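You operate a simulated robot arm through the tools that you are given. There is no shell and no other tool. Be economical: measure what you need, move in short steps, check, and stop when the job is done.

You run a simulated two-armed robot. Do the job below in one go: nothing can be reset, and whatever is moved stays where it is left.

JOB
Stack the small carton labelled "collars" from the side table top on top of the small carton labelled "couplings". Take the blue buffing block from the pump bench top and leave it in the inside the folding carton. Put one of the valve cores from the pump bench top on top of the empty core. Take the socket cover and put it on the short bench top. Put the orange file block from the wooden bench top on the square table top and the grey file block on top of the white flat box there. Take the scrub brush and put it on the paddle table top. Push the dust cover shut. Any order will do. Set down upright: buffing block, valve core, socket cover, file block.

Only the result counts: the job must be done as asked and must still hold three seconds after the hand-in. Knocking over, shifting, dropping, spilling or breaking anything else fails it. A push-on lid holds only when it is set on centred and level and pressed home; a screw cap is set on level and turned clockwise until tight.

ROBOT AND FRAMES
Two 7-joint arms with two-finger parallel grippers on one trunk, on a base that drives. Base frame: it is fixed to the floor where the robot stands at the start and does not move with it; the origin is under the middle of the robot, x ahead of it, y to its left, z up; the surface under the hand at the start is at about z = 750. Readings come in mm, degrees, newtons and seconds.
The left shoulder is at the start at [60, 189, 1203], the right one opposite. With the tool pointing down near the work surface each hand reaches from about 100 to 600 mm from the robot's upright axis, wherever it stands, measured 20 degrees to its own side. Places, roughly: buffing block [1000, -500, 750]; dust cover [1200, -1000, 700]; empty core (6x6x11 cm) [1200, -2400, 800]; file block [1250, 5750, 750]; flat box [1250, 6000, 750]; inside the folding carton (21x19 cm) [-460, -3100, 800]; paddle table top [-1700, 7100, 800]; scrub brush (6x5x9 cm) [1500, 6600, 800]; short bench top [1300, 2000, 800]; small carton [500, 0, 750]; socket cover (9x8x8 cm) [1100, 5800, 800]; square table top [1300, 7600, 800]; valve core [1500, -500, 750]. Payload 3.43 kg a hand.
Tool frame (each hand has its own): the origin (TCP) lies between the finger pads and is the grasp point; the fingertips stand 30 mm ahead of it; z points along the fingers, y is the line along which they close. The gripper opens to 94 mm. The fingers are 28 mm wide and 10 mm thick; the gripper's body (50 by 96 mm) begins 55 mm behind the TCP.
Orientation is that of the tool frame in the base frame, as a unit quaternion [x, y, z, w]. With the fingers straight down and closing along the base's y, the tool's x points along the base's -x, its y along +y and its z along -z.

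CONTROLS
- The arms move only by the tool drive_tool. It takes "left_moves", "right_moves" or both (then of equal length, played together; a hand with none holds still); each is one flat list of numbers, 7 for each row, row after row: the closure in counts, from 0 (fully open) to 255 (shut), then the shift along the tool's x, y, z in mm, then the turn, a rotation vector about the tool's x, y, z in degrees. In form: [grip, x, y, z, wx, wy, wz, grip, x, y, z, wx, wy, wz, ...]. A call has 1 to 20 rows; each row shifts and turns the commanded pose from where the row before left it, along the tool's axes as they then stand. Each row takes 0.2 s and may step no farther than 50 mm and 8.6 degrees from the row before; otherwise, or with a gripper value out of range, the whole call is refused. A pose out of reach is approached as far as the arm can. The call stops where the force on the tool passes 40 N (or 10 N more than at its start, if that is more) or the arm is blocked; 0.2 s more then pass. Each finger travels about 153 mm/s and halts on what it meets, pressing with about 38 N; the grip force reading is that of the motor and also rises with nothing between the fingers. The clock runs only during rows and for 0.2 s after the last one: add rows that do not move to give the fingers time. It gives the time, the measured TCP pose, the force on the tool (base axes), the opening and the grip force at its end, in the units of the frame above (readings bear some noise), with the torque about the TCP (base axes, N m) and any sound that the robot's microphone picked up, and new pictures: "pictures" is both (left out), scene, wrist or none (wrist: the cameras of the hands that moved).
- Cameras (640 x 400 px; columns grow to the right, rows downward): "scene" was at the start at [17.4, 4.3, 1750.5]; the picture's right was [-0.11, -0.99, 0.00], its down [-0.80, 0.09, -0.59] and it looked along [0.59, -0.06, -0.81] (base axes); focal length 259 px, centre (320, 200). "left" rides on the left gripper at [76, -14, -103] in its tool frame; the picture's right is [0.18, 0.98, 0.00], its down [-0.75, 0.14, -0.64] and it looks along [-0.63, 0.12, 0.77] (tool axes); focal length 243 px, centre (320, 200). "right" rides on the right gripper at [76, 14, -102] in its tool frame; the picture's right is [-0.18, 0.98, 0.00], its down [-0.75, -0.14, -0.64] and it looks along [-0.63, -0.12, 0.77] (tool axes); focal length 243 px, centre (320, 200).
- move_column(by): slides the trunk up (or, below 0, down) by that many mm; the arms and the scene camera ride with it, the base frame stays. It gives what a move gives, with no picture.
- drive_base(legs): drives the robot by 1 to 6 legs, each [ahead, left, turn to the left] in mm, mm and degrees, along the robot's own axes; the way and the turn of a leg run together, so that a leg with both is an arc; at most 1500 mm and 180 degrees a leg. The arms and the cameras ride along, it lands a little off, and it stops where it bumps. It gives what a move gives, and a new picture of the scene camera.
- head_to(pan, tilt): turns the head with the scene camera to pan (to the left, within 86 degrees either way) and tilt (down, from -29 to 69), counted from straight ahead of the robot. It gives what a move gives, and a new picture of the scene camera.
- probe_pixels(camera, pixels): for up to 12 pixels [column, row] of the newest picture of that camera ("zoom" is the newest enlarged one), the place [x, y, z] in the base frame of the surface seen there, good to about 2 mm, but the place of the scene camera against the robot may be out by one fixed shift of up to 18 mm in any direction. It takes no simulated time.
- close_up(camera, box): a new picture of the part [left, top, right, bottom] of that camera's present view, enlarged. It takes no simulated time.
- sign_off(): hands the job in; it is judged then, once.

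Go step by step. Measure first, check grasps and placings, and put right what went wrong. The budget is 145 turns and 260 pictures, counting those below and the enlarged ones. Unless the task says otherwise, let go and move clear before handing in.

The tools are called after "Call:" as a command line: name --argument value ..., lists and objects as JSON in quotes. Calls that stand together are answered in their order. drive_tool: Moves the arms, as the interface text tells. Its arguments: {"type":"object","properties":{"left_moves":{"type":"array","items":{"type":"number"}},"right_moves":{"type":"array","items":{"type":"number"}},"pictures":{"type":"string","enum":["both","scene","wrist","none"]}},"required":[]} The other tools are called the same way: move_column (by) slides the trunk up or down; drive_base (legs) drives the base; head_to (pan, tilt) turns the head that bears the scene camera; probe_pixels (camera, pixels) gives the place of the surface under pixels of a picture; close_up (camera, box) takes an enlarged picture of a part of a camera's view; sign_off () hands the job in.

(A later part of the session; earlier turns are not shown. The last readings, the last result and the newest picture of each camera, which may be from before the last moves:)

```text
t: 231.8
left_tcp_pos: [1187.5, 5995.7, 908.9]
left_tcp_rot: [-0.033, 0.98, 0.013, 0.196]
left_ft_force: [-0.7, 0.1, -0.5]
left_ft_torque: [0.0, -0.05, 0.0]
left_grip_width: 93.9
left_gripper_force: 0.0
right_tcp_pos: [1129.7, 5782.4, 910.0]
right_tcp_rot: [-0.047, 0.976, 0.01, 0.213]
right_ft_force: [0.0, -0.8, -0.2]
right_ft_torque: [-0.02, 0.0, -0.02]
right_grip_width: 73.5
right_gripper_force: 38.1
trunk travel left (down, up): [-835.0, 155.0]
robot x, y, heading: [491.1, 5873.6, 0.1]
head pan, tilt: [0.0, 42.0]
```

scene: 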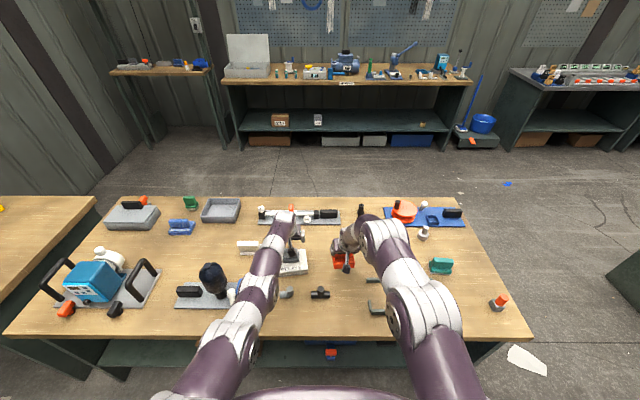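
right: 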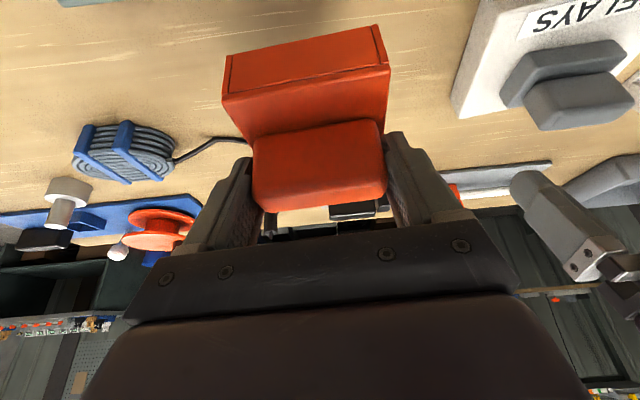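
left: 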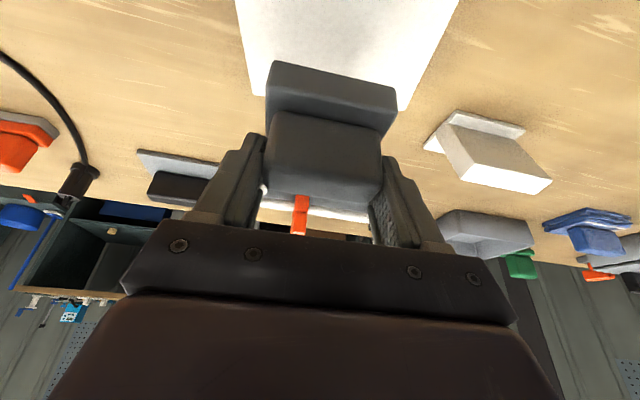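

The socket cover is held (73 mm). I bend the left arm by tilting it more, raise the trunk, and drive around the bench's south end to its back side for the orange file block.

Call:
drive_tool --left_moves '[0, 0, 0, 0, 0, -5, 0, 0, 0, 0, 0, 0, -5, 0, 0, 0, 0, -10, 0, -5, 0, 0, 0, 0, -20, 0, 0, 0, 0, 0, 0, -30, 0, 0, 0, 0, 0, 0, -35, 0, 0, 0, 0, 0, 0, -35, 0, 0, 0, 0, 0, 0, -35, 0, 0, 0, 0, 0, 0, -35, 0, 0, 0]' --pictures "none"

Call:
move_column --by 150

Call:
drive_base --legs '[[-300, 0, 0], [0, -1130, 0], [1400, 0, 0], [350, 0, 0], [0, 1060, 0], [0, 0, 180]]'

Call:
close_up --camera "left" --box '[0, 0, 640, 400]'

```text
t: 232.4
left_tcp_pos: [1218.9, 5997.2, 932.9]
left_tcp_rot: [-0.035, 0.962, 0.014, 0.271]
left_ft_force: [-0.3, -0.8, -1.1]
left_ft_torque: [-0.01, -0.06, -0.02]
left_grip_width: 93.9
left_gripper_force: 0.1
left hand out of reach, approached as far as the arm can: row 1, 2
right_tcp_pos: [1129.7, 5782.3, 909.9]
right_tcp_rot: [-0.047, 0.976, 0.011, 0.215]
right_ft_force: [0.4, 0.5, -0.5]
right_ft_torque: [-0.05, 0.0, 0.01]
right_grip_width: 73.3
right_gripper_force: 38.1
trunk travel left (down, up): [-835.0, 155.0]
robot x, y, heading: [491.4, 5869.9, 0.2]
head pan, tilt: [0.0, 42.0]
stopped in row 2 (left hand): the arm was blocked; the commanded pose is now the measured one
```

```text
t: 234.2
left_tcp_pos: [1220.3, 5996.3, 1085.7]
left_tcp_rot: [-0.035, 0.961, 0.014, 0.274]
left_ft_force: [0.2, -0.4, -0.4]
left_ft_torque: [-0.02, 0.08, 0.0]
left_grip_width: 93.9
left_gripper_force: 0.1
right_tcp_pos: [1129.5, 5782.0, 1059.8]
right_tcp_rot: [-0.046, 0.976, 0.01, 0.214]
right_ft_force: [-0.3, -0.1, -1.5]
right_ft_torque: [-0.05, 0.03, -0.01]
right_grip_width: 73.6
right_gripper_force: 38.2
trunk travel left (down, up): [-985.0, 5.0]
robot x, y, heading: [493.0, 5868.9, 0.2]
head pan, tilt: [0.0, 42.0]
```

```text
t: 262.5
left_tcp_pos: [1204.7, 5629.6, 1085.6]
left_tcp_rot: [0.956, 0.099, -0.272, 0.032]
left_ft_force: [0.3, -0.5, -0.7]
left_ft_torque: [-0.01, 0.05, 0.03]
left_grip_width: 93.8
left_gripper_force: 0.0
right_tcp_pos: [1265.3, 5854.3, 1059.6]
right_tcp_rot: [0.97, 0.112, -0.213, 0.025]
right_ft_force: [-0.4, -0.7, -0.8]
right_ft_torque: [-0.05, -0.01, 0.0]
right_grip_width: 73.6
right_gripper_force: 38.1
trunk travel left (down, up): [-985.0, 5.0]
robot x, y, heading: [1908.0, 5849.5, -172.0]
head pan, tilt: [0.0, 42.0]
```

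scene: 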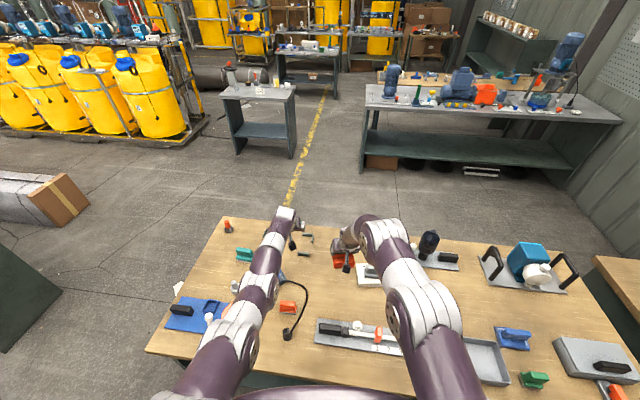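

```text
1.00 times, centred on (320, 200) of left (not enlarged: the box is as wide or as high as the picture)
```

zoom: 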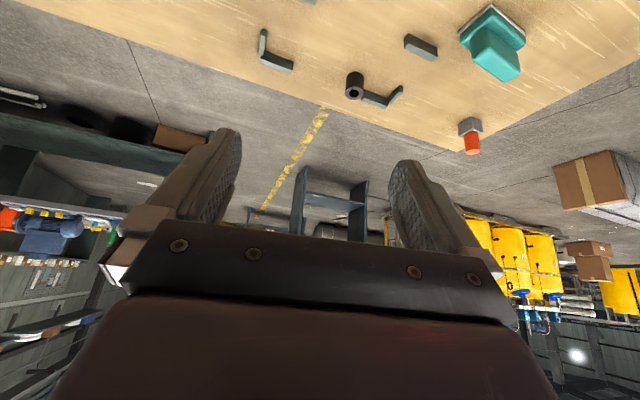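

The left arm is stuck straight (elbow singular). I try to free it by pulling it in with very small steps and pauses.

Call:
drive_tool --left_moves '[0, 1.2, 0.1, -0.7, 0, 0, 0, 0, 0, 0, 0, 0, 0, 0, 0, 1.6, 0.2, -1, 0, 0, 0, 0, 0, 0, 0, 0, 0, 0, 0, 2.5, 0.3, -1.5, 0, 0, 0, 0, 0, 0, 0, 0, 0, 0, 0, 3.3, 0.4, -2, 0, 0, 0, 0, 0, 0, 0, 0, 0, 0, 0, 4.2, 0.5, -2.6, 0, 0, 0, 0, 0, 0, 0, 0, 0, 0, 0, 5, 0.6, -3, 0, 0, 0, 0, 6.7, 0.8, -4, 0, 0, 0, 0, 8.4, 1, -5.2, 0, 0, 0, 0, 8.4, 1, -5.2, 0, 0, 0, 0, 12, 1, -7.5, 0, 0, 0, 0, 17, 2, -10, 0, 0, 0, 0, 17, 2, -10, 0, 0, 0, 0, 25, 3, -15, 0, 0, 0, 0, 25, 3, -15, 0, 0, 0, 0, 25, 3, -15, 0, 0, 0]' --pictures "none"

```text
t: 266.9
left_tcp_pos: [1186.7, 5633.4, 1140.8]
left_tcp_rot: [0.943, 0.108, -0.314, 0.029]
left_ft_force: [0.0, 0.7, -1.4]
left_ft_torque: [-0.04, 0.08, -0.03]
left_grip_width: 93.8
left_gripper_force: 0.1
left hand out of reach, approached as far as the arm can: row 7, 9, 11, 12, 13, 14, 15, 16, 17, 18, 19, 20
right_tcp_pos: [1265.4, 5853.6, 1059.4]
right_tcp_rot: [0.97, 0.112, -0.213, 0.024]
right_ft_force: [-0.1, -0.3, 0.0]
right_ft_torque: [0.0, -0.03, 0.0]
right_grip_width: 73.6
right_gripper_force: 37.5
trunk travel left (down, up): [-985.0, 5.0]
robot x, y, heading: [1910.4, 5853.5, -171.7]
head pan, tilt: [0.0, 42.0]
stopped in row 20 (left hand): the arm was blocked; the commanded pose is now the measured one
```

Pulling up worsens it: the elbow sits against its straight limit. Moving the hand down should bend it the right way; I try down-and-in.

Call:
drive_tool --left_moves '[0, 10, 0, 12, 0, 0, 0, 0, 10, 0, 12, 0, 0, 0, 0, 15, 1, 14, 0, 0, 0, 0, 20, 1, 14, 0, 0, 0, 0, 30, 2, 15, 0, 0, 0, 0, 30, 2, 15, 0, 0, 0, 0, 30, 2, 10, 0, 0, 0, 0, 30, 2, 5, 0, 0, 0, 0, 30, 2, 0, 0, 0, 0]' --pictures "none"

```text
t: 268.2
left_tcp_pos: [1178.4, 5635.6, 1100.5]
left_tcp_rot: [0.927, 0.111, -0.357, 0.026]
left_ft_force: [-1.5, 0.1, 2.3]
left_ft_torque: [0.02, -0.18, 0.01]
left_grip_width: 93.9
left_gripper_force: 0.0
right_tcp_pos: [1265.2, 5855.0, 1060.4]
right_tcp_rot: [0.97, 0.112, -0.213, 0.025]
right_ft_force: [0.4, -0.4, -0.8]
right_ft_torque: [-0.01, 0.01, 0.02]
right_grip_width: 73.5
right_gripper_force: 37.9
trunk travel left (down, up): [-985.0, 5.0]
robot x, y, heading: [1909.7, 5855.5, -172.0]
head pan, tilt: [0.0, 42.0]
stopped in row 6 (left hand): the arm was blocked; the commanded pose is now the measured one
```

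The left arm will stay stretched, so I'll position it with base and trunk. I tuck the right hand (with the cover) in and up, then line the left hand up with the orange block from behind.

Call:
drive_tool --right_moves '[255, 25, 3, -30, 0, 0, 0, 255, 25, 3, -30, 0, 0, 0, 255, 25, 3, -30, 0, 0, 0, 255, 25, 3, -30, 0, 0, 0, 255, 25, 3, -30, 0, 0, 0, 255, 25, 3, -30, 0, 0, 0, 255, 25, 3, -30, 0, 0, 0]' --pictures "none"

Call:
drive_base --legs '[[-371, 232, 0], [0, 0, -14.6]]'

Call:
move_column --by -160

Call:
close_up --camera "left" --box '[0, 0, 640, 400]'

```text
t: 269.8
left_tcp_pos: [1176.1, 5632.7, 1105.5]
left_tcp_rot: [0.926, 0.114, -0.36, 0.026]
left_ft_force: [-0.3, -0.1, -1.5]
left_ft_torque: [-0.03, 0.11, 0.0]
left_grip_width: 94.0
left_gripper_force: 0.0
right_tcp_pos: [1512.8, 5889.3, 1176.4]
right_tcp_rot: [0.97, 0.113, -0.213, 0.024]
right_ft_force: [-0.1, 0.6, 0.2]
right_ft_torque: [0.01, -0.02, 0.0]
right_grip_width: 73.5
right_gripper_force: 37.9
trunk travel left (down, up): [-985.0, 5.0]
robot x, y, heading: [1909.1, 5851.7, -171.9]
head pan, tilt: [0.0, 42.0]
```

```text
t: 273.4
left_tcp_pos: [1542.4, 5649.9, 1106.2]
left_tcp_rot: [0.932, -0.008, -0.362, -0.022]
left_ft_force: [-0.8, 0.8, 0.1]
left_ft_torque: [-0.03, -0.11, 0.03]
left_grip_width: 93.9
left_gripper_force: 0.0
right_tcp_pos: [1932.1, 5811.5, 1175.1]
right_tcp_rot: [0.977, -0.014, -0.214, -0.003]
right_ft_force: [-0.2, -0.5, 0.0]
right_ft_torque: [0.0, -0.05, 0.01]
right_grip_width: 73.6
right_gripper_force: 37.9
trunk travel left (down, up): [-985.0, 5.0]
robot x, y, heading: [2310.4, 5679.6, 173.4]
head pan, tilt: [0.0, 42.0]
```

scene: 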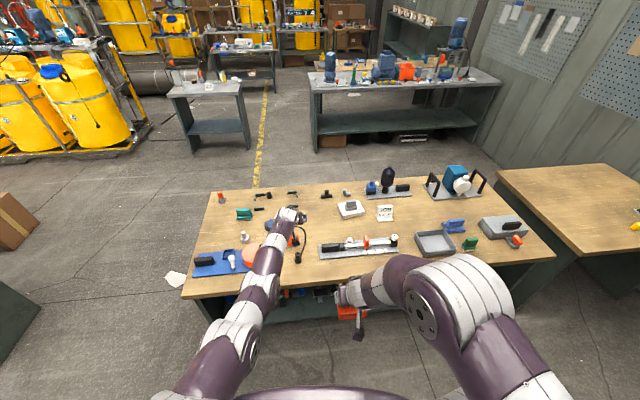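

```text
t: 275.2
left_tcp_pos: [1540.7, 5650.6, 948.6]
left_tcp_rot: [0.932, -0.008, -0.362, -0.023]
left_ft_force: [-0.3, -0.6, 0.6]
left_ft_torque: [-0.02, -0.1, 0.02]
left_grip_width: 93.9
left_gripper_force: 0.0
right_tcp_pos: [1933.3, 5812.5, 1014.9]
right_tcp_rot: [0.976, -0.014, -0.215, -0.003]
right_ft_force: [1.2, -0.1, -0.7]
right_ft_torque: [0.04, 0.02, 0.01]
right_grip_width: 73.3
right_gripper_force: 38.1
trunk travel left (down, up): [-825.0, 165.0]
robot x, y, heading: [2306.5, 5673.2, 173.2]
head pan, tilt: [0.0, 42.0]
```

```text
1.00 times, centred on (320, 200) of left (not enlarged: the box is as wide or as high as the picture)
```

zoom: 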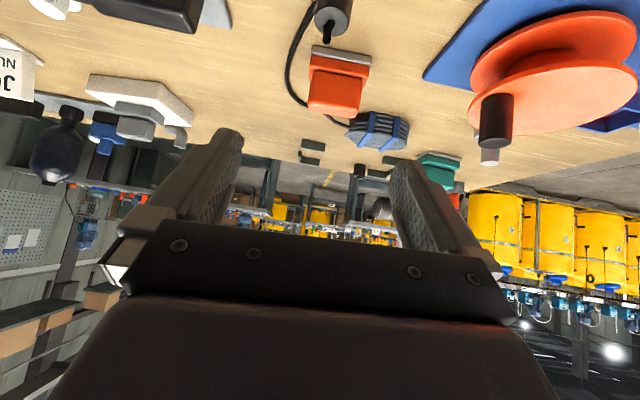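

The orange block shows at (338,82), a cable plug stands at (333,18). I probe both.

Call:
close_up --camera "left" --box '[280, 0, 400, 120]'

Call:
probe_pixels --camera "zoom" --pixels '[[100, 255], [265, 265], [105, 310], [255, 315], [180, 300], [180, 270], [100, 190], [295, 200], [180, 100], [175, 50], [160, 120], [180, 225]]'

```text
3.33 times, centred on (340, 60) of left
```

zoom: 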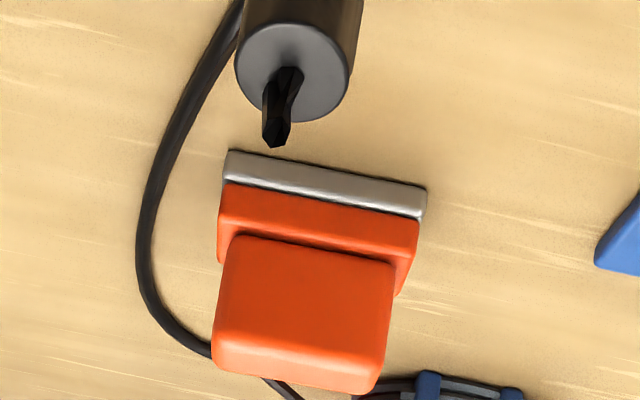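

```text
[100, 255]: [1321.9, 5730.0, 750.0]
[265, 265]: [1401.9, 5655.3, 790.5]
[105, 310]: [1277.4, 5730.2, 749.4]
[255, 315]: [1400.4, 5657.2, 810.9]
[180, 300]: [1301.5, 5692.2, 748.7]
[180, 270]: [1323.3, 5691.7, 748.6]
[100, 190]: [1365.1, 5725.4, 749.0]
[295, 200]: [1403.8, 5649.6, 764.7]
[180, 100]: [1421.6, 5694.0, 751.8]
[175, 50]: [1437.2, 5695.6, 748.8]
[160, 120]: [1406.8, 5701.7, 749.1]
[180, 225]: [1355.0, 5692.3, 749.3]
```

Call:
probe_pixels --camera "zoom" --pixels '[[235, 245], [390, 270], [218, 335], [385, 360], [300, 365], [300, 345], [225, 365], [372, 388], [276, 140], [292, 75], [290, 30], [300, 115]]'

```text
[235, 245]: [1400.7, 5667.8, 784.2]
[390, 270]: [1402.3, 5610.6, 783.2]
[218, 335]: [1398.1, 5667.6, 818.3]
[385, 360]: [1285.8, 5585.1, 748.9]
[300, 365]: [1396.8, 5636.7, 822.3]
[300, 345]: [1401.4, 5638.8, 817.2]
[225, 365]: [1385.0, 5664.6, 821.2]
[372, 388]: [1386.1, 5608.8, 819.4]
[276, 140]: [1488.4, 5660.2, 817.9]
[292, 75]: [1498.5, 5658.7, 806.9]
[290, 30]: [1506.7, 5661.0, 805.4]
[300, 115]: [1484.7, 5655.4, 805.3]
```

Orange handle: centre (1391,5639), z 780–821; the plug stays clear of the hand. I drive the base 140/28 mm and lower the trunk.

Call:
drive_base --legs '[[140, 28, 0]]'

Call:
move_column --by -131

Call:
close_up --camera "left" --box '[0, 0, 640, 400]'

```text
t: 276.5
left_tcp_pos: [1398.6, 5639.7, 949.1]
left_tcp_rot: [0.932, -0.008, -0.363, -0.022]
left_ft_force: [-0.3, -0.2, -0.6]
left_ft_torque: [0.02, -0.02, 0.0]
left_grip_width: 93.8
left_gripper_force: 0.2
right_tcp_pos: [1791.0, 5799.0, 1015.2]
right_tcp_rot: [0.977, -0.012, -0.215, -0.003]
right_ft_force: [0.1, 0.1, -0.9]
right_ft_torque: [-0.01, -0.01, 0.02]
right_grip_width: 73.4
right_gripper_force: 38.0
trunk travel left (down, up): [-825.0, 165.0]
robot x, y, heading: [2165.7, 5663.6, 173.3]
head pan, tilt: [0.0, 42.0]
```

scene: 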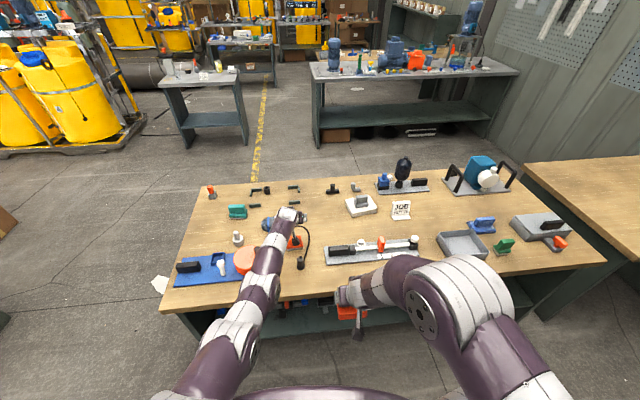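

```text
t: 278.1
left_tcp_pos: [1397.8, 5640.0, 817.1]
left_tcp_rot: [0.931, -0.007, -0.363, -0.021]
left_ft_force: [0.5, -0.5, -0.8]
left_ft_torque: [-0.03, 0.08, -0.03]
left_grip_width: 94.2
left_gripper_force: 0.1
right_tcp_pos: [1788.9, 5799.2, 884.0]
right_tcp_rot: [0.977, -0.013, -0.215, -0.003]
right_ft_force: [0.2, 0.9, -0.5]
right_ft_torque: [-0.01, -0.01, -0.03]
right_grip_width: 73.5
right_gripper_force: 38.1
trunk travel left (down, up): [-694.0, 296.0]
robot x, y, heading: [2161.0, 5664.3, 173.4]
head pan, tilt: [0.0, 42.0]
```

```text
1.00 times, centred on (320, 200) of left (not enlarged: the box is as wide or as high as the picture)
```

zoom: 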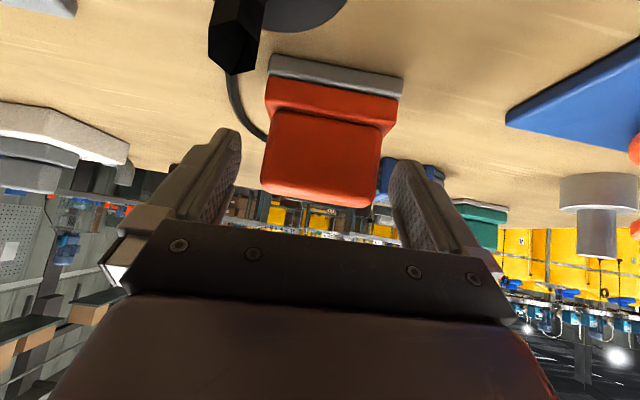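

Perfect straddle. I close, lift 200 mm and strafe toward the square table.

Call:
drive_tool --left_moves '[255, 0, 0, 0, 0, 0, 0, 255, 0, 0, 0, 0, 0, 0, 255, 0, 0, 0, 0, 0, 0, 255, 0, 0, 0, 0, 0, 0]' --pictures "none"

Call:
move_column --by 220

Call:
drive_base --legs '[[100, -849, 0], [100, -849, 0]]'

Call:
close_up --camera "left" --box '[0, 0, 640, 400]'

```text
t: 279.1
left_tcp_pos: [1397.9, 5638.2, 817.3]
left_tcp_rot: [0.931, -0.008, -0.364, -0.022]
left_ft_force: [-2.1, -1.2, 6.6]
left_ft_torque: [0.26, 0.15, 0.12]
left_grip_width: 64.6
left_gripper_force: 38.4
right_tcp_pos: [1790.6, 5800.5, 884.8]
right_tcp_rot: [0.976, -0.013, -0.215, -0.002]
right_ft_force: [0.8, -0.6, -0.3]
right_ft_torque: [-0.02, 0.01, 0.02]
right_grip_width: 73.3
right_gripper_force: 37.8
trunk travel left (down, up): [-694.0, 296.0]
robot x, y, heading: [2162.4, 5666.0, 173.2]
head pan, tilt: [0.0, 42.0]
```

```text
t: 281.4
left_tcp_pos: [1398.0, 5639.1, 1037.2]
left_tcp_rot: [0.932, -0.007, -0.363, -0.022]
left_ft_force: [0.1, -0.5, -2.9]
left_ft_torque: [-0.03, 0.05, 0.04]
left_grip_width: 64.6
left_gripper_force: 37.9
right_tcp_pos: [1789.0, 5800.7, 1105.6]
right_tcp_rot: [0.977, -0.012, -0.214, -0.002]
right_ft_force: [0.5, 0.2, -0.5]
right_ft_torque: [0.05, 0.01, 0.0]
right_grip_width: 73.3
right_gripper_force: 38.2
trunk travel left (down, up): [-914.0, 76.0]
robot x, y, heading: [2164.0, 5666.3, 173.4]
head pan, tilt: [0.0, 42.0]
```

```text
t: 290.0
left_tcp_pos: [1401.2, 7333.9, 1037.6]
left_tcp_rot: [0.931, -0.012, -0.363, -0.023]
left_ft_force: [0.0, -0.2, -0.2]
left_ft_torque: [-0.01, -0.07, 0.0]
left_grip_width: 64.8
left_gripper_force: 38.1
right_tcp_pos: [1793.4, 7491.7, 1104.8]
right_tcp_rot: [0.977, -0.018, -0.214, -0.004]
right_ft_force: [-0.2, 0.6, 0.8]
right_ft_torque: [0.02, -0.04, 0.0]
right_grip_width: 73.4
right_gripper_force: 38.0
trunk travel left (down, up): [-914.0, 76.0]
robot x, y, heading: [2164.9, 7347.2, 172.7]
head pan, tilt: [0.0, 42.0]
```

scene: 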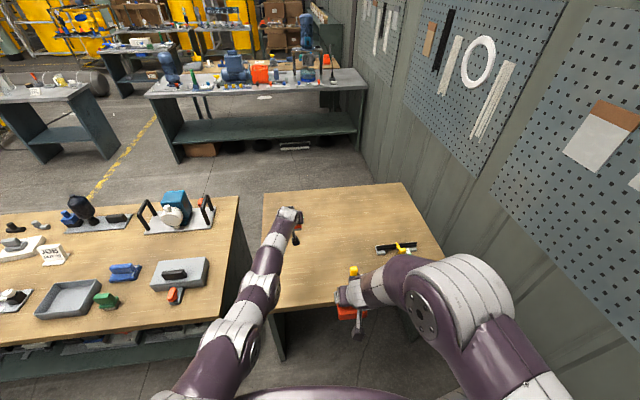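

```text
1.00 times, centred on (320, 200) of left (not enlarged: the box is as wide or as high as the picture)
```

zoom: 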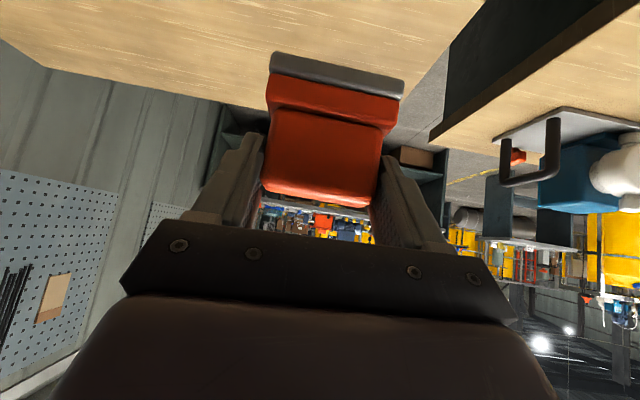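

The table's near-left part is free under the block. I raise the right hand, shift 80 mm further onto the table, lower, release and lift.

Call:
drive_tool --right_moves '[255, -14, 0, -30, 0, 0, 0, 255, -14, 0, -30, 0, 0, 0, 255, -14, 0, -30, 0, 0, 0]' --pictures "none"

Call:
drive_base --legs '[[10, -80, 0]]'

Call:
move_column --by -214

Call:
move_column --by -4

Call:
close_up --camera "left" --box '[160, 0, 480, 200]'

```text
t: 290.8
left_tcp_pos: [1400.0, 7332.4, 1037.9]
left_tcp_rot: [0.931, -0.013, -0.363, -0.025]
left_ft_force: [0.5, 0.2, -2.2]
left_ft_torque: [0.0, 0.02, 0.0]
left_grip_width: 64.5
left_gripper_force: 37.9
right_tcp_pos: [1791.1, 7492.7, 1201.0]
right_tcp_rot: [0.977, -0.018, -0.213, -0.004]
right_ft_force: [-0.1, 0.3, -1.0]
right_ft_torque: [0.01, -0.02, -0.05]
right_grip_width: 73.5
right_gripper_force: 37.7
trunk travel left (down, up): [-914.0, 76.0]
robot x, y, heading: [2166.7, 7347.5, 173.0]
head pan, tilt: [0.0, 42.0]
```

```text
t: 291.9
left_tcp_pos: [1399.2, 7412.7, 1037.4]
left_tcp_rot: [0.931, -0.012, -0.363, -0.025]
left_ft_force: [-0.1, -0.1, -2.0]
left_ft_torque: [0.03, 0.03, -0.02]
left_grip_width: 64.4
left_gripper_force: 38.2
right_tcp_pos: [1790.5, 7570.2, 1201.9]
right_tcp_rot: [0.976, -0.017, -0.215, -0.005]
right_ft_force: [0.1, -0.8, 0.1]
right_ft_torque: [0.04, 0.0, -0.01]
right_grip_width: 73.5
right_gripper_force: 38.0
trunk travel left (down, up): [-914.0, 76.0]
robot x, y, heading: [2164.8, 7432.2, 172.7]
head pan, tilt: [0.0, 42.0]
```

scene: 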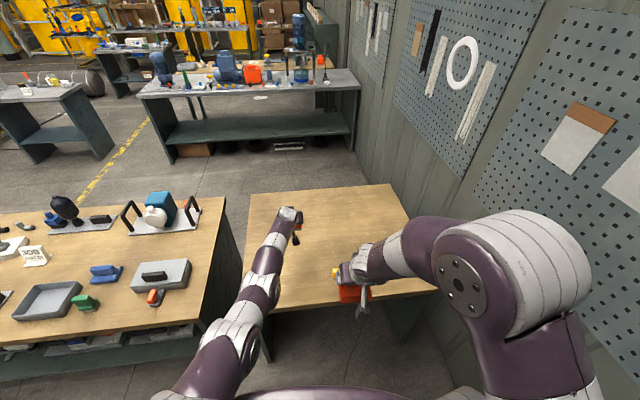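

```text
t: 294.2
left_tcp_pos: [1401.1, 7414.0, 824.0]
left_tcp_rot: [0.931, -0.011, -0.363, -0.023]
left_ft_force: [0.4, -0.6, -1.1]
left_ft_torque: [0.01, 0.02, -0.02]
left_grip_width: 64.6
left_gripper_force: 38.5
right_tcp_pos: [1790.6, 7573.5, 987.8]
right_tcp_rot: [0.976, -0.017, -0.215, -0.004]
right_ft_force: [0.6, -0.9, -0.4]
right_ft_torque: [-0.01, 0.0, 0.0]
right_grip_width: 73.3
right_gripper_force: 37.8
trunk travel left (down, up): [-700.0, 290.0]
robot x, y, heading: [2165.0, 7433.0, 172.5]
head pan, tilt: [0.0, 42.0]
```

```text
t: 294.7
left_tcp_pos: [1400.3, 7415.3, 818.3]
left_tcp_rot: [0.931, -0.011, -0.363, -0.023]
left_ft_force: [-0.2, 0.8, -2.1]
left_ft_torque: [0.02, 0.03, -0.01]
left_grip_width: 64.6
left_gripper_force: 38.4
right_tcp_pos: [1791.4, 7573.3, 984.3]
right_tcp_rot: [0.977, -0.016, -0.214, -0.004]
right_ft_force: [-0.5, -0.4, 0.6]
right_ft_torque: [-0.01, -0.05, 0.01]
right_grip_width: 73.6
right_gripper_force: 38.6
trunk travel left (down, up): [-696.0, 294.0]
robot x, y, heading: [2166.1, 7432.6, 172.8]
head pan, tilt: [0.0, 42.0]
```

```text
2.00 times, centred on (320, 100) of left
```

zoom: 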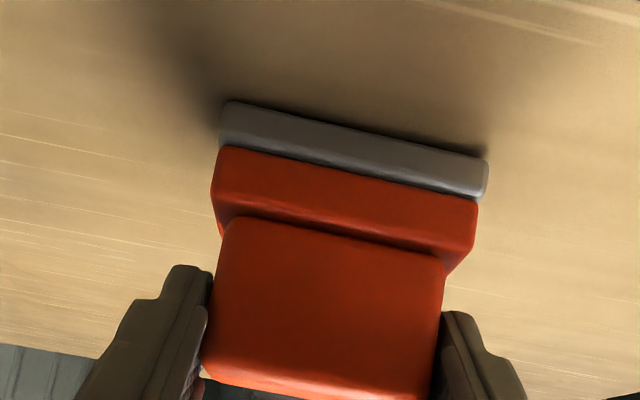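

Just above the table (weight still on the hand). I lower 2 mm, release, lift, and look for the scrub brush near (1500,6600).

Call:
move_column --by -2

Call:
drive_tool --left_moves '[130, 0, 0, 0, 0, 0, 0, 0, 0, 0, 0, 0, 0, 0, 0, 0, 0, 0, 0, 0, 0, 0, 0, 0, 0, 0, 0, 0]' --pictures "none"

Call:
move_column --by 212

Call:
close_up --camera "left" --box '[160, 0, 480, 200]'

Call:
close_up --camera "scene" --box '[0, 220, 240, 370]'

Call:
probe_pixels --camera "zoom" --pixels '[[222, 218], [222, 205], [205, 225], [240, 222], [400, 205], [410, 185], [280, 140], [100, 230]]'

```text
t: 295.2
left_tcp_pos: [1399.4, 7415.9, 819.8]
left_tcp_rot: [0.931, -0.012, -0.364, -0.024]
left_ft_force: [0.2, 0.4, 1.4]
left_ft_torque: [0.09, 0.02, 0.0]
left_grip_width: 64.7
left_gripper_force: 38.2
right_tcp_pos: [1791.7, 7573.2, 982.6]
right_tcp_rot: [0.976, -0.017, -0.215, -0.004]
right_ft_force: [1.1, -0.3, -1.6]
right_ft_torque: [0.02, -0.01, -0.01]
right_grip_width: 73.6
right_gripper_force: 38.5
trunk travel left (down, up): [-694.0, 296.0]
robot x, y, heading: [2169.1, 7431.3, 172.8]
head pan, tilt: [0.0, 42.0]
```

```text
t: 296.2
left_tcp_pos: [1399.9, 7414.1, 817.8]
left_tcp_rot: [0.931, -0.012, -0.363, -0.024]
left_ft_force: [-0.4, -0.1, -0.6]
left_ft_torque: [0.0, -0.04, 0.01]
left_grip_width: 94.2
left_gripper_force: 0.1
right_tcp_pos: [1789.8, 7573.2, 981.4]
right_tcp_rot: [0.977, -0.018, -0.214, -0.004]
right_ft_force: [0.5, 0.5, -0.1]
right_ft_torque: [0.02, -0.03, 0.0]
right_grip_width: 73.4
right_gripper_force: 38.1
trunk travel left (down, up): [-694.0, 296.0]
robot x, y, heading: [2161.5, 7430.7, 172.5]
head pan, tilt: [0.0, 42.0]
```

```text
t: 298.5
left_tcp_pos: [1401.1, 7414.2, 1029.1]
left_tcp_rot: [0.932, -0.012, -0.363, -0.023]
left_ft_force: [-0.5, -0.2, -0.1]
left_ft_torque: [0.0, 0.01, 0.0]
left_grip_width: 94.0
left_gripper_force: 0.0
right_tcp_pos: [1790.9, 7573.7, 1195.1]
right_tcp_rot: [0.977, -0.017, -0.213, -0.003]
right_ft_force: [-0.8, 0.8, -1.0]
right_ft_torque: [0.01, 0.0, 0.0]
right_grip_width: 73.4
right_gripper_force: 37.5
trunk travel left (down, up): [-906.0, 84.0]
robot x, y, heading: [2165.5, 7433.2, 172.9]
head pan, tilt: [0.0, 42.0]
```

```text
2.00 times, centred on (320, 100) of left
```

zoom: 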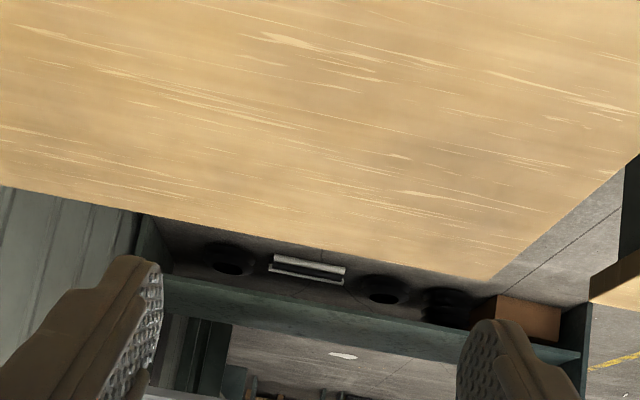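

```text
2.67 times, centred on (120, 295) of scene
```

zoom: 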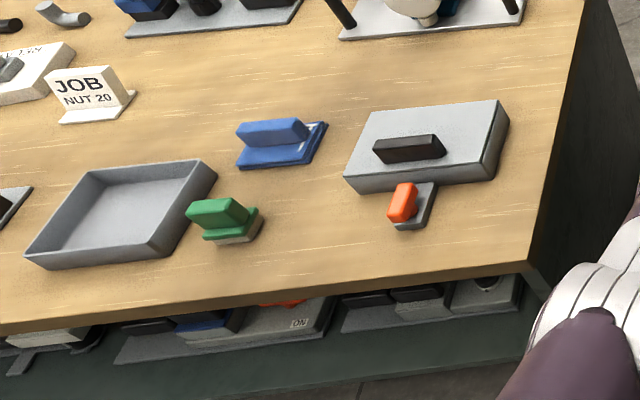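

```text
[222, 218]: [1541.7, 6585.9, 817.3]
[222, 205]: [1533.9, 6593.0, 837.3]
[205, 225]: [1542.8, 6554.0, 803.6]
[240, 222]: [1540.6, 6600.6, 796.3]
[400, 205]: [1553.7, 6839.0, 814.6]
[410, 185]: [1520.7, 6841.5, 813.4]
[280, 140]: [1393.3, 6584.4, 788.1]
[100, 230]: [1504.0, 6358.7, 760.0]
```

The green brush (handle top z≈833) at about (1535,6585) matches the scrub brush. I drive so the left hand stands before it and look with its camera.

Call:
drive_base --legs '[[-386, 787, 0]]'

Call:
move_column --by -60

Call:
close_up --camera "left" --box '[260, 0, 420, 120]'

Call:
close_up --camera "left" --box '[0, 0, 640, 400]'

```text
t: 303.1
left_tcp_pos: [1694.5, 6577.9, 1029.0]
left_tcp_rot: [0.931, -0.008, -0.364, -0.022]
left_ft_force: [0.8, -0.2, -1.6]
left_ft_torque: [-0.03, 0.07, 0.03]
left_grip_width: 93.9
left_gripper_force: 0.1
right_tcp_pos: [2083.2, 6738.8, 1194.1]
right_tcp_rot: [0.977, -0.015, -0.213, -0.003]
right_ft_force: [0.2, -0.1, -2.1]
right_ft_torque: [0.02, -0.02, 0.0]
right_grip_width: 73.4
right_gripper_force: 38.3
trunk travel left (down, up): [-906.0, 84.0]
robot x, y, heading: [2459.7, 6599.6, 172.9]
head pan, tilt: [0.0, 42.0]
```

scene: 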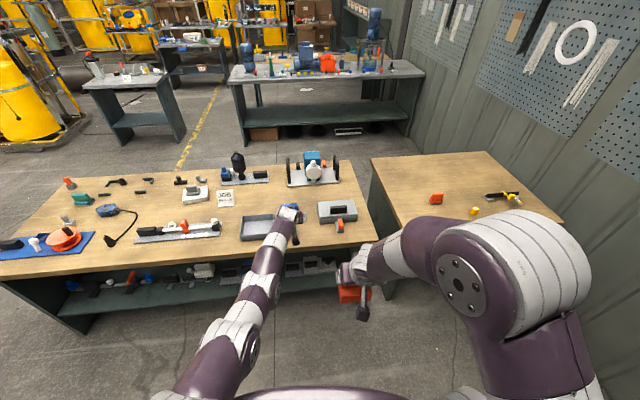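

```text
t: 304.1
left_tcp_pos: [1694.8, 6576.8, 969.7]
left_tcp_rot: [0.931, -0.008, -0.363, -0.023]
left_ft_force: [-0.9, -0.3, -0.9]
left_ft_torque: [-0.03, 0.03, -0.03]
left_grip_width: 94.1
left_gripper_force: 0.0
right_tcp_pos: [2082.5, 6739.1, 1134.5]
right_tcp_rot: [0.977, -0.013, -0.214, -0.003]
right_ft_force: [-0.8, 0.3, -0.6]
right_ft_torque: [0.01, -0.01, 0.0]
right_grip_width: 73.3
right_gripper_force: 38.1
trunk travel left (down, up): [-846.0, 144.0]
robot x, y, heading: [2461.0, 6604.6, 172.8]
head pan, tilt: [0.0, 42.0]
```

```text
3.33 times, centred on (340, 60) of left
```

zoom: 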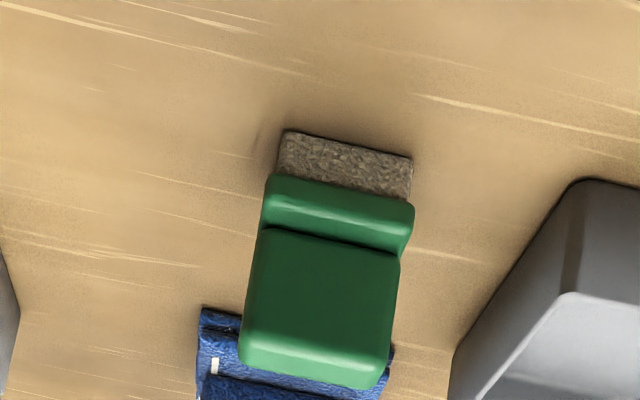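

```text
1.00 times, centred on (320, 200) of left (not enlarged: the box is as wide or as high as the picture)
```

zoom: 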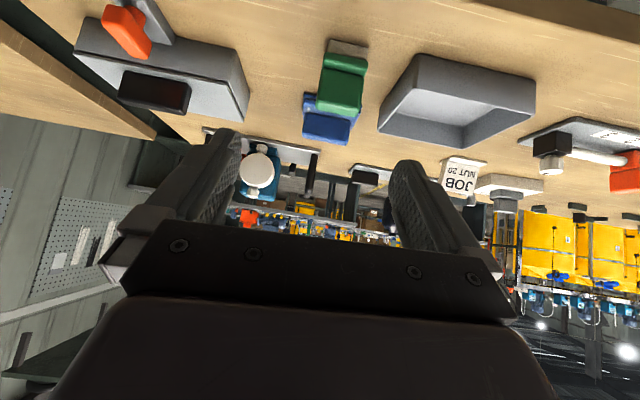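

Call:
probe_pixels --camera "zoom" --pixels '[[326, 74], [374, 79], [323, 104], [368, 111], [345, 112], [345, 100], [330, 108], [365, 114], [345, 75], [345, 42]]'

```text
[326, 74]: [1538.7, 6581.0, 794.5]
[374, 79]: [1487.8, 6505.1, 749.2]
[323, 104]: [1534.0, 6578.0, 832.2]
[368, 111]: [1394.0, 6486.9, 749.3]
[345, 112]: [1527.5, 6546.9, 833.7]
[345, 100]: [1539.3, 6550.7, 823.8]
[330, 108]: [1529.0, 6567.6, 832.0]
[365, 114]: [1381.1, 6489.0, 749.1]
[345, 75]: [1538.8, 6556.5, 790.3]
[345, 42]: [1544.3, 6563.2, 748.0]
```

Brush handle: centre ≈ (1528,6558), front x 1539, z 790–833. I drive in, lower, close and lift in one chain.

Call:
drive_base --legs '[[156, 39, 0]]'

Call:
move_column --by -142

Call:
close_up --camera "left" --box '[0, 0, 640, 400]'

Call:
drive_tool --left_moves '[255, 0, 0, 0, 0, 0, 0, 255, 0, 0, 0, 0, 0, 0, 255, 0, 0, 0, 0, 0, 0, 255, 0, 0, 0, 0, 0, 0]' --pictures "none"

Call:
move_column --by 210

Call:
close_up --camera "left" --box '[0, 0, 640, 400]'

```text
t: 305.5
left_tcp_pos: [1539.2, 6555.4, 970.3]
left_tcp_rot: [0.931, -0.008, -0.363, -0.022]
left_ft_force: [0.9, 0.4, -0.8]
left_ft_torque: [0.0, 0.03, -0.01]
left_grip_width: 94.1
left_gripper_force: 0.0
right_tcp_pos: [1929.3, 6717.1, 1135.2]
right_tcp_rot: [0.976, -0.013, -0.215, -0.004]
right_ft_force: [0.5, -0.2, -1.3]
right_ft_torque: [0.03, -0.01, 0.0]
right_grip_width: 73.5
right_gripper_force: 37.8
trunk travel left (down, up): [-846.0, 144.0]
robot x, y, heading: [2305.8, 6581.0, 173.1]
head pan, tilt: [0.0, 42.0]
```

scene: 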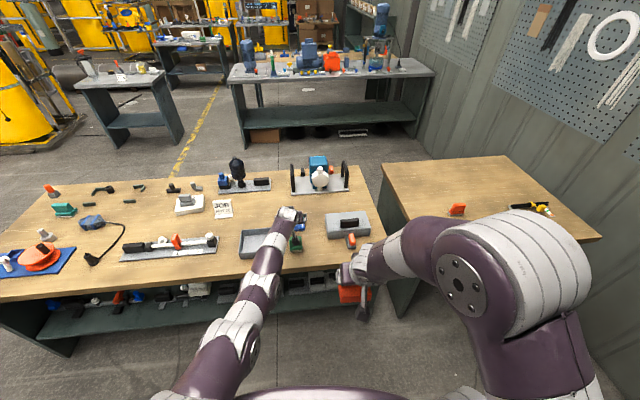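

```text
t: 307.2
left_tcp_pos: [1539.1, 6554.9, 828.1]
left_tcp_rot: [0.932, -0.007, -0.363, -0.022]
left_ft_force: [0.3, -0.4, -0.5]
left_ft_torque: [0.01, 0.0, 0.0]
left_grip_width: 94.2
left_gripper_force: 0.1
right_tcp_pos: [1927.7, 6717.0, 992.5]
right_tcp_rot: [0.977, -0.012, -0.213, -0.002]
right_ft_force: [-0.3, 0.9, -1.2]
right_ft_torque: [0.0, 0.02, 0.0]
right_grip_width: 73.5
right_gripper_force: 37.9
trunk travel left (down, up): [-704.0, 286.0]
robot x, y, heading: [2303.7, 6576.4, 173.1]
head pan, tilt: [0.0, 42.0]
```

```text
1.00 times, centred on (320, 200) of left (not enlarged: the box is as wide or as high as the picture)
```

zoom: 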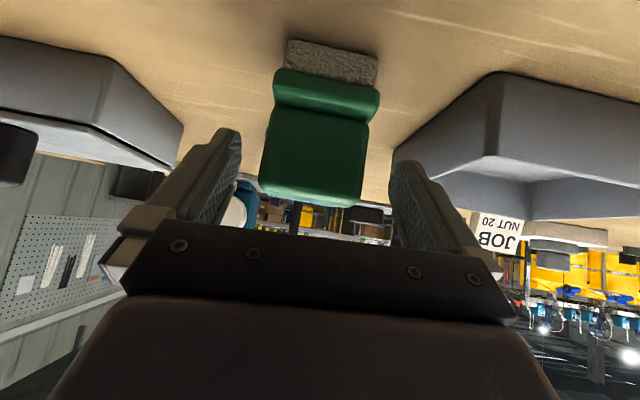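

```text
t: 308.2
left_tcp_pos: [1538.9, 6555.0, 829.9]
left_tcp_rot: [0.931, -0.008, -0.365, -0.021]
left_ft_force: [-2.4, 0.1, 6.9]
left_ft_torque: [0.21, 0.23, 0.08]
left_grip_width: 59.2
left_gripper_force: 37.5
right_tcp_pos: [1927.9, 6717.7, 992.7]
right_tcp_rot: [0.977, -0.013, -0.215, -0.003]
right_ft_force: [0.1, -0.9, -0.9]
right_ft_torque: [0.01, 0.0, -0.01]
right_grip_width: 73.5
right_gripper_force: 37.8
trunk travel left (down, up): [-704.0, 286.0]
robot x, y, heading: [2303.3, 6581.1, 173.2]
head pan, tilt: [0.0, 42.0]
```

```text
t: 310.5
left_tcp_pos: [1538.5, 6556.0, 1037.0]
left_tcp_rot: [0.932, -0.007, -0.363, -0.022]
left_ft_force: [0.1, 0.8, -0.9]
left_ft_torque: [0.0, -0.03, 0.01]
left_grip_width: 59.3
left_gripper_force: 38.2
right_tcp_pos: [1928.0, 6717.2, 1202.6]
right_tcp_rot: [0.977, -0.013, -0.214, -0.003]
right_ft_force: [-0.1, 0.0, -1.6]
right_ft_torque: [0.02, 0.01, 0.0]
right_grip_width: 73.8
right_gripper_force: 38.1
trunk travel left (down, up): [-914.0, 77.0]
robot x, y, heading: [2304.2, 6580.9, 173.5]
head pan, tilt: [0.0, 42.0]
```

```text
1.00 times, centred on (320, 200) of left (not enlarged: the box is as wide or as high as the picture)
```

zoom: 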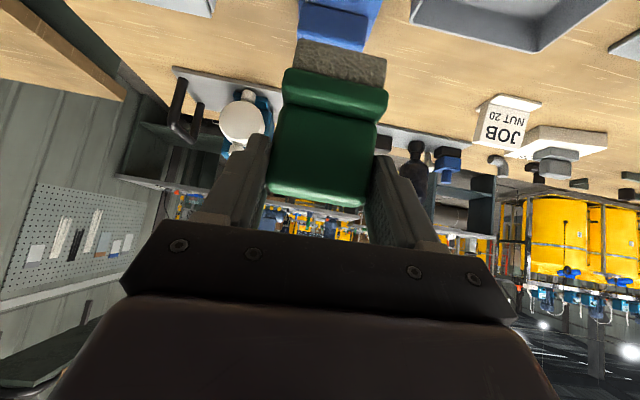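

The brush is held. I drive round to the west aisle and look toward the paddle table.

Call:
drive_base --legs '[[-108, 919, 0], [-108, 919, 0], [1291, 152, 0], [1291, 152, 0]]'

Call:
head_to --pan -50 --tilt 28

Call:
close_up --camera "scene" --box '[180, 40, 500, 240]'

Call:
probe_pixels --camera "scene" --pixels '[[320, 120], [280, 140], [360, 140], [250, 150], [320, 180], [400, 150], [300, 160], [340, 160], [270, 120], [380, 120], [240, 170], [320, 220]]'

```text
t: 331.6
left_tcp_pos: [-989.2, 4614.2, 1038.3]
left_tcp_rot: [0.931, 0.025, -0.363, -0.01]
left_ft_force: [0.0, 0.7, -2.0]
left_ft_torque: [0.01, 0.02, -0.01]
left_grip_width: 59.3
left_gripper_force: 38.3
right_tcp_pos: [-613.4, 4803.3, 1202.7]
right_tcp_rot: [0.976, 0.021, -0.215, 0.005]
right_ft_force: [-0.1, -0.1, -0.3]
right_ft_torque: [-0.01, -0.04, 0.0]
right_grip_width: 73.4
right_gripper_force: 37.6
trunk travel left (down, up): [-914.0, 77.0]
robot x, y, heading: [-229.7, 4693.2, 176.9]
head pan, tilt: [0.0, 42.0]
```

scene: 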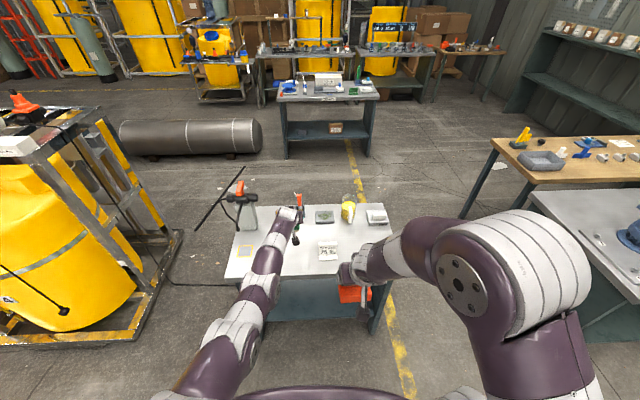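

```text
t: 332.8
left_tcp_pos: [-989.7, 4613.4, 1038.1]
left_tcp_rot: [0.931, 0.025, -0.364, -0.01]
left_ft_force: [0.0, -0.1, -1.0]
left_ft_torque: [0.03, 0.03, 0.0]
left_grip_width: 59.2
left_gripper_force: 38.0
right_tcp_pos: [-615.0, 4803.4, 1202.6]
right_tcp_rot: [0.977, 0.021, -0.214, 0.005]
right_ft_force: [-0.5, -0.1, -0.7]
right_ft_torque: [-0.02, -0.03, 0.01]
right_grip_width: 73.3
right_gripper_force: 38.3
trunk travel left (down, up): [-914.0, 77.0]
robot x, y, heading: [-228.8, 4693.9, 177.1]
head pan, tilt: [-50.0, 28.0]
```

scene: 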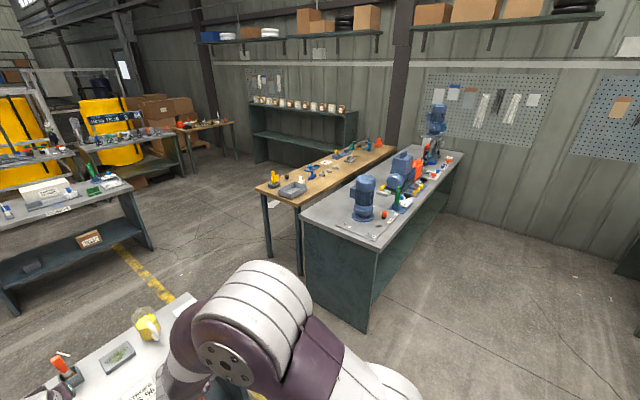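

```text
2.00 times, centred on (340, 140) of scene
```

zoom: 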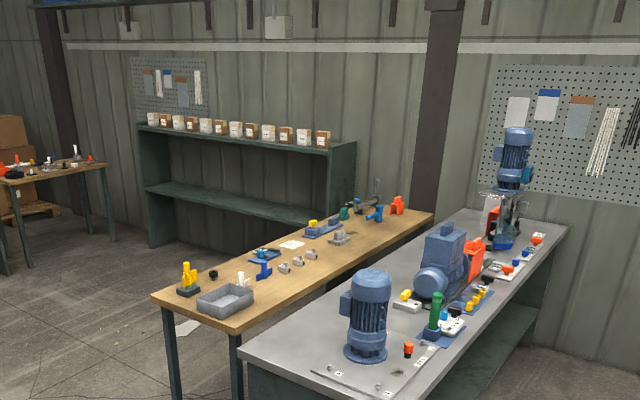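

```text
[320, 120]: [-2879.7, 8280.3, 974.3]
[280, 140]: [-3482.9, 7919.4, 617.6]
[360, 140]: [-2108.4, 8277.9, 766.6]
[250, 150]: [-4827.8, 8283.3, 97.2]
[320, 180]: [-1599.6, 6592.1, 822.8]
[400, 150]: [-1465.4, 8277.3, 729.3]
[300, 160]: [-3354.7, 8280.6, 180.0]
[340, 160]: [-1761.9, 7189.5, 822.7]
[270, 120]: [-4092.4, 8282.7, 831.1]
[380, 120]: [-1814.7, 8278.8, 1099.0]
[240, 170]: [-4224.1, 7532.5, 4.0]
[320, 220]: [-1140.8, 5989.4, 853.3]
```

The long wooden table (x≈−1950..−1450, top z≈818) is the paddle table. I raise the trunk and drive around to its west side, facing it.

Call:
move_column --by 75

Call:
drive_base --legs '[[43, -825, 0], [1193, 62, 0], [1193, 62, 0], [0, 0, -177], [0, 1300, 0]]'

Call:
head_to --pan 5 --tilt 42

Call:
probe_pixels --camera "scene" --pixels '[[200, 300], [250, 270], [280, 250], [300, 230], [330, 230], [350, 250], [380, 250], [330, 290], [250, 230], [220, 250], [400, 270], [300, 300]]'

Call:
close_up --camera "left" --box '[0, 0, 640, 400]'

```text
t: 333.9
left_tcp_pos: [-990.9, 4612.4, 1112.9]
left_tcp_rot: [0.931, 0.025, -0.363, -0.01]
left_ft_force: [0.3, 0.3, -1.0]
left_ft_torque: [0.02, -0.06, 0.02]
left_grip_width: 59.5
left_gripper_force: 38.4
right_tcp_pos: [-613.7, 4802.8, 1278.7]
right_tcp_rot: [0.977, 0.021, -0.214, 0.005]
right_ft_force: [0.3, 0.0, -0.1]
right_ft_torque: [0.0, 0.02, -0.01]
right_grip_width: 73.2
right_gripper_force: 38.1
trunk travel left (down, up): [-988.0, 2.0]
robot x, y, heading: [-226.6, 4691.9, 177.0]
head pan, tilt: [-50.0, 28.0]
```

```text
t: 363.2
left_tcp_pos: [-1801.1, 6850.9, 1112.5]
left_tcp_rot: [-0.021, 0.931, -0.011, 0.364]
left_ft_force: [0.2, 0.3, -1.2]
left_ft_torque: [0.05, 0.0, 0.02]
left_grip_width: 57.5
left_gripper_force: 38.0
right_tcp_pos: [-2180.2, 6665.0, 1276.7]
right_tcp_rot: [-0.017, 0.977, 0.004, 0.214]
right_ft_force: [-0.1, -0.3, -0.9]
right_ft_torque: [0.02, -0.02, -0.01]
right_grip_width: 73.5
right_gripper_force: 37.6
trunk travel left (down, up): [-988.0, 2.0]
robot x, y, heading: [-2563.9, 6779.7, -3.1]
head pan, tilt: [-50.0, 28.0]
```

scene: 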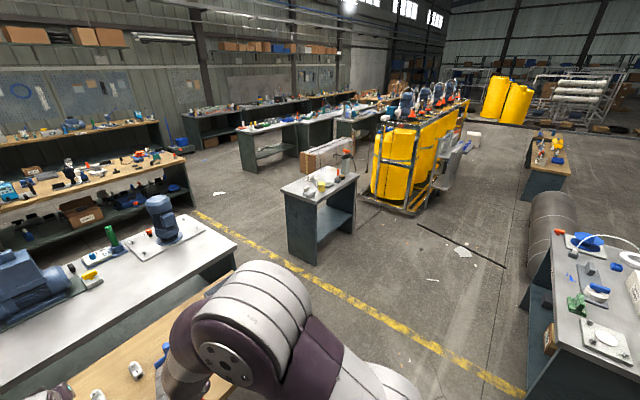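

```text
t: 364.4
left_tcp_pos: [-1801.7, 6852.1, 1113.6]
left_tcp_rot: [-0.021, 0.931, -0.011, 0.364]
left_ft_force: [0.7, 0.0, -0.4]
left_ft_torque: [0.04, 0.03, 0.01]
left_grip_width: 57.3
left_gripper_force: 38.1
right_tcp_pos: [-2179.3, 6665.0, 1276.1]
right_tcp_rot: [-0.018, 0.977, 0.004, 0.213]
right_ft_force: [0.0, 0.1, -0.9]
right_ft_torque: [0.01, 0.0, 0.02]
right_grip_width: 73.5
right_gripper_force: 37.7
trunk travel left (down, up): [-988.0, 2.0]
robot x, y, heading: [-2563.4, 6782.3, -3.0]
head pan, tilt: [5.0, 42.0]
```

scene: 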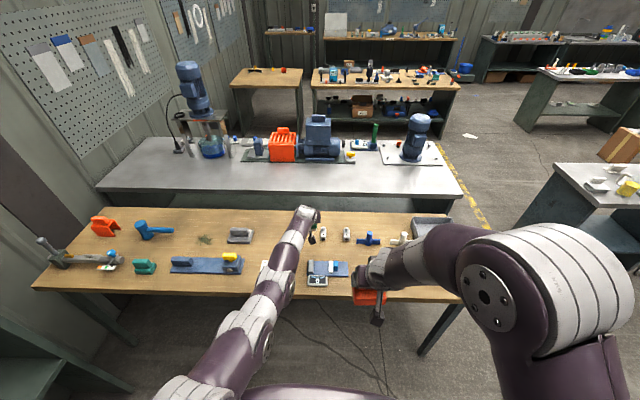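

```text
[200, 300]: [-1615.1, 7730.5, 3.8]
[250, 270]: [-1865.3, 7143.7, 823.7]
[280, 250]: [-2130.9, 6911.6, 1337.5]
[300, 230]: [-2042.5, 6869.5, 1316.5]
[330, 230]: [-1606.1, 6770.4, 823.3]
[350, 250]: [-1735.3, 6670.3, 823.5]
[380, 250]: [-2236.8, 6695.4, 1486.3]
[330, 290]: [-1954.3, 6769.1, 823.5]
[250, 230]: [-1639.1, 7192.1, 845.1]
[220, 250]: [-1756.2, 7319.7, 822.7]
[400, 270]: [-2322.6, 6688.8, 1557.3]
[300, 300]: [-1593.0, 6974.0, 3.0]
```

```text
1.00 times, centred on (320, 200) of left (not enlarged: the box is as wide or as high as the picture)
```

zoom: 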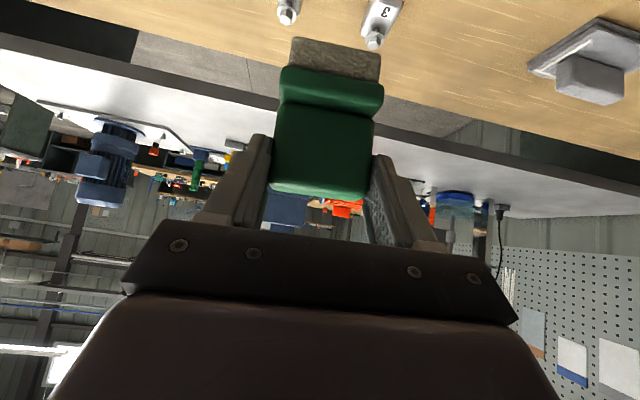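

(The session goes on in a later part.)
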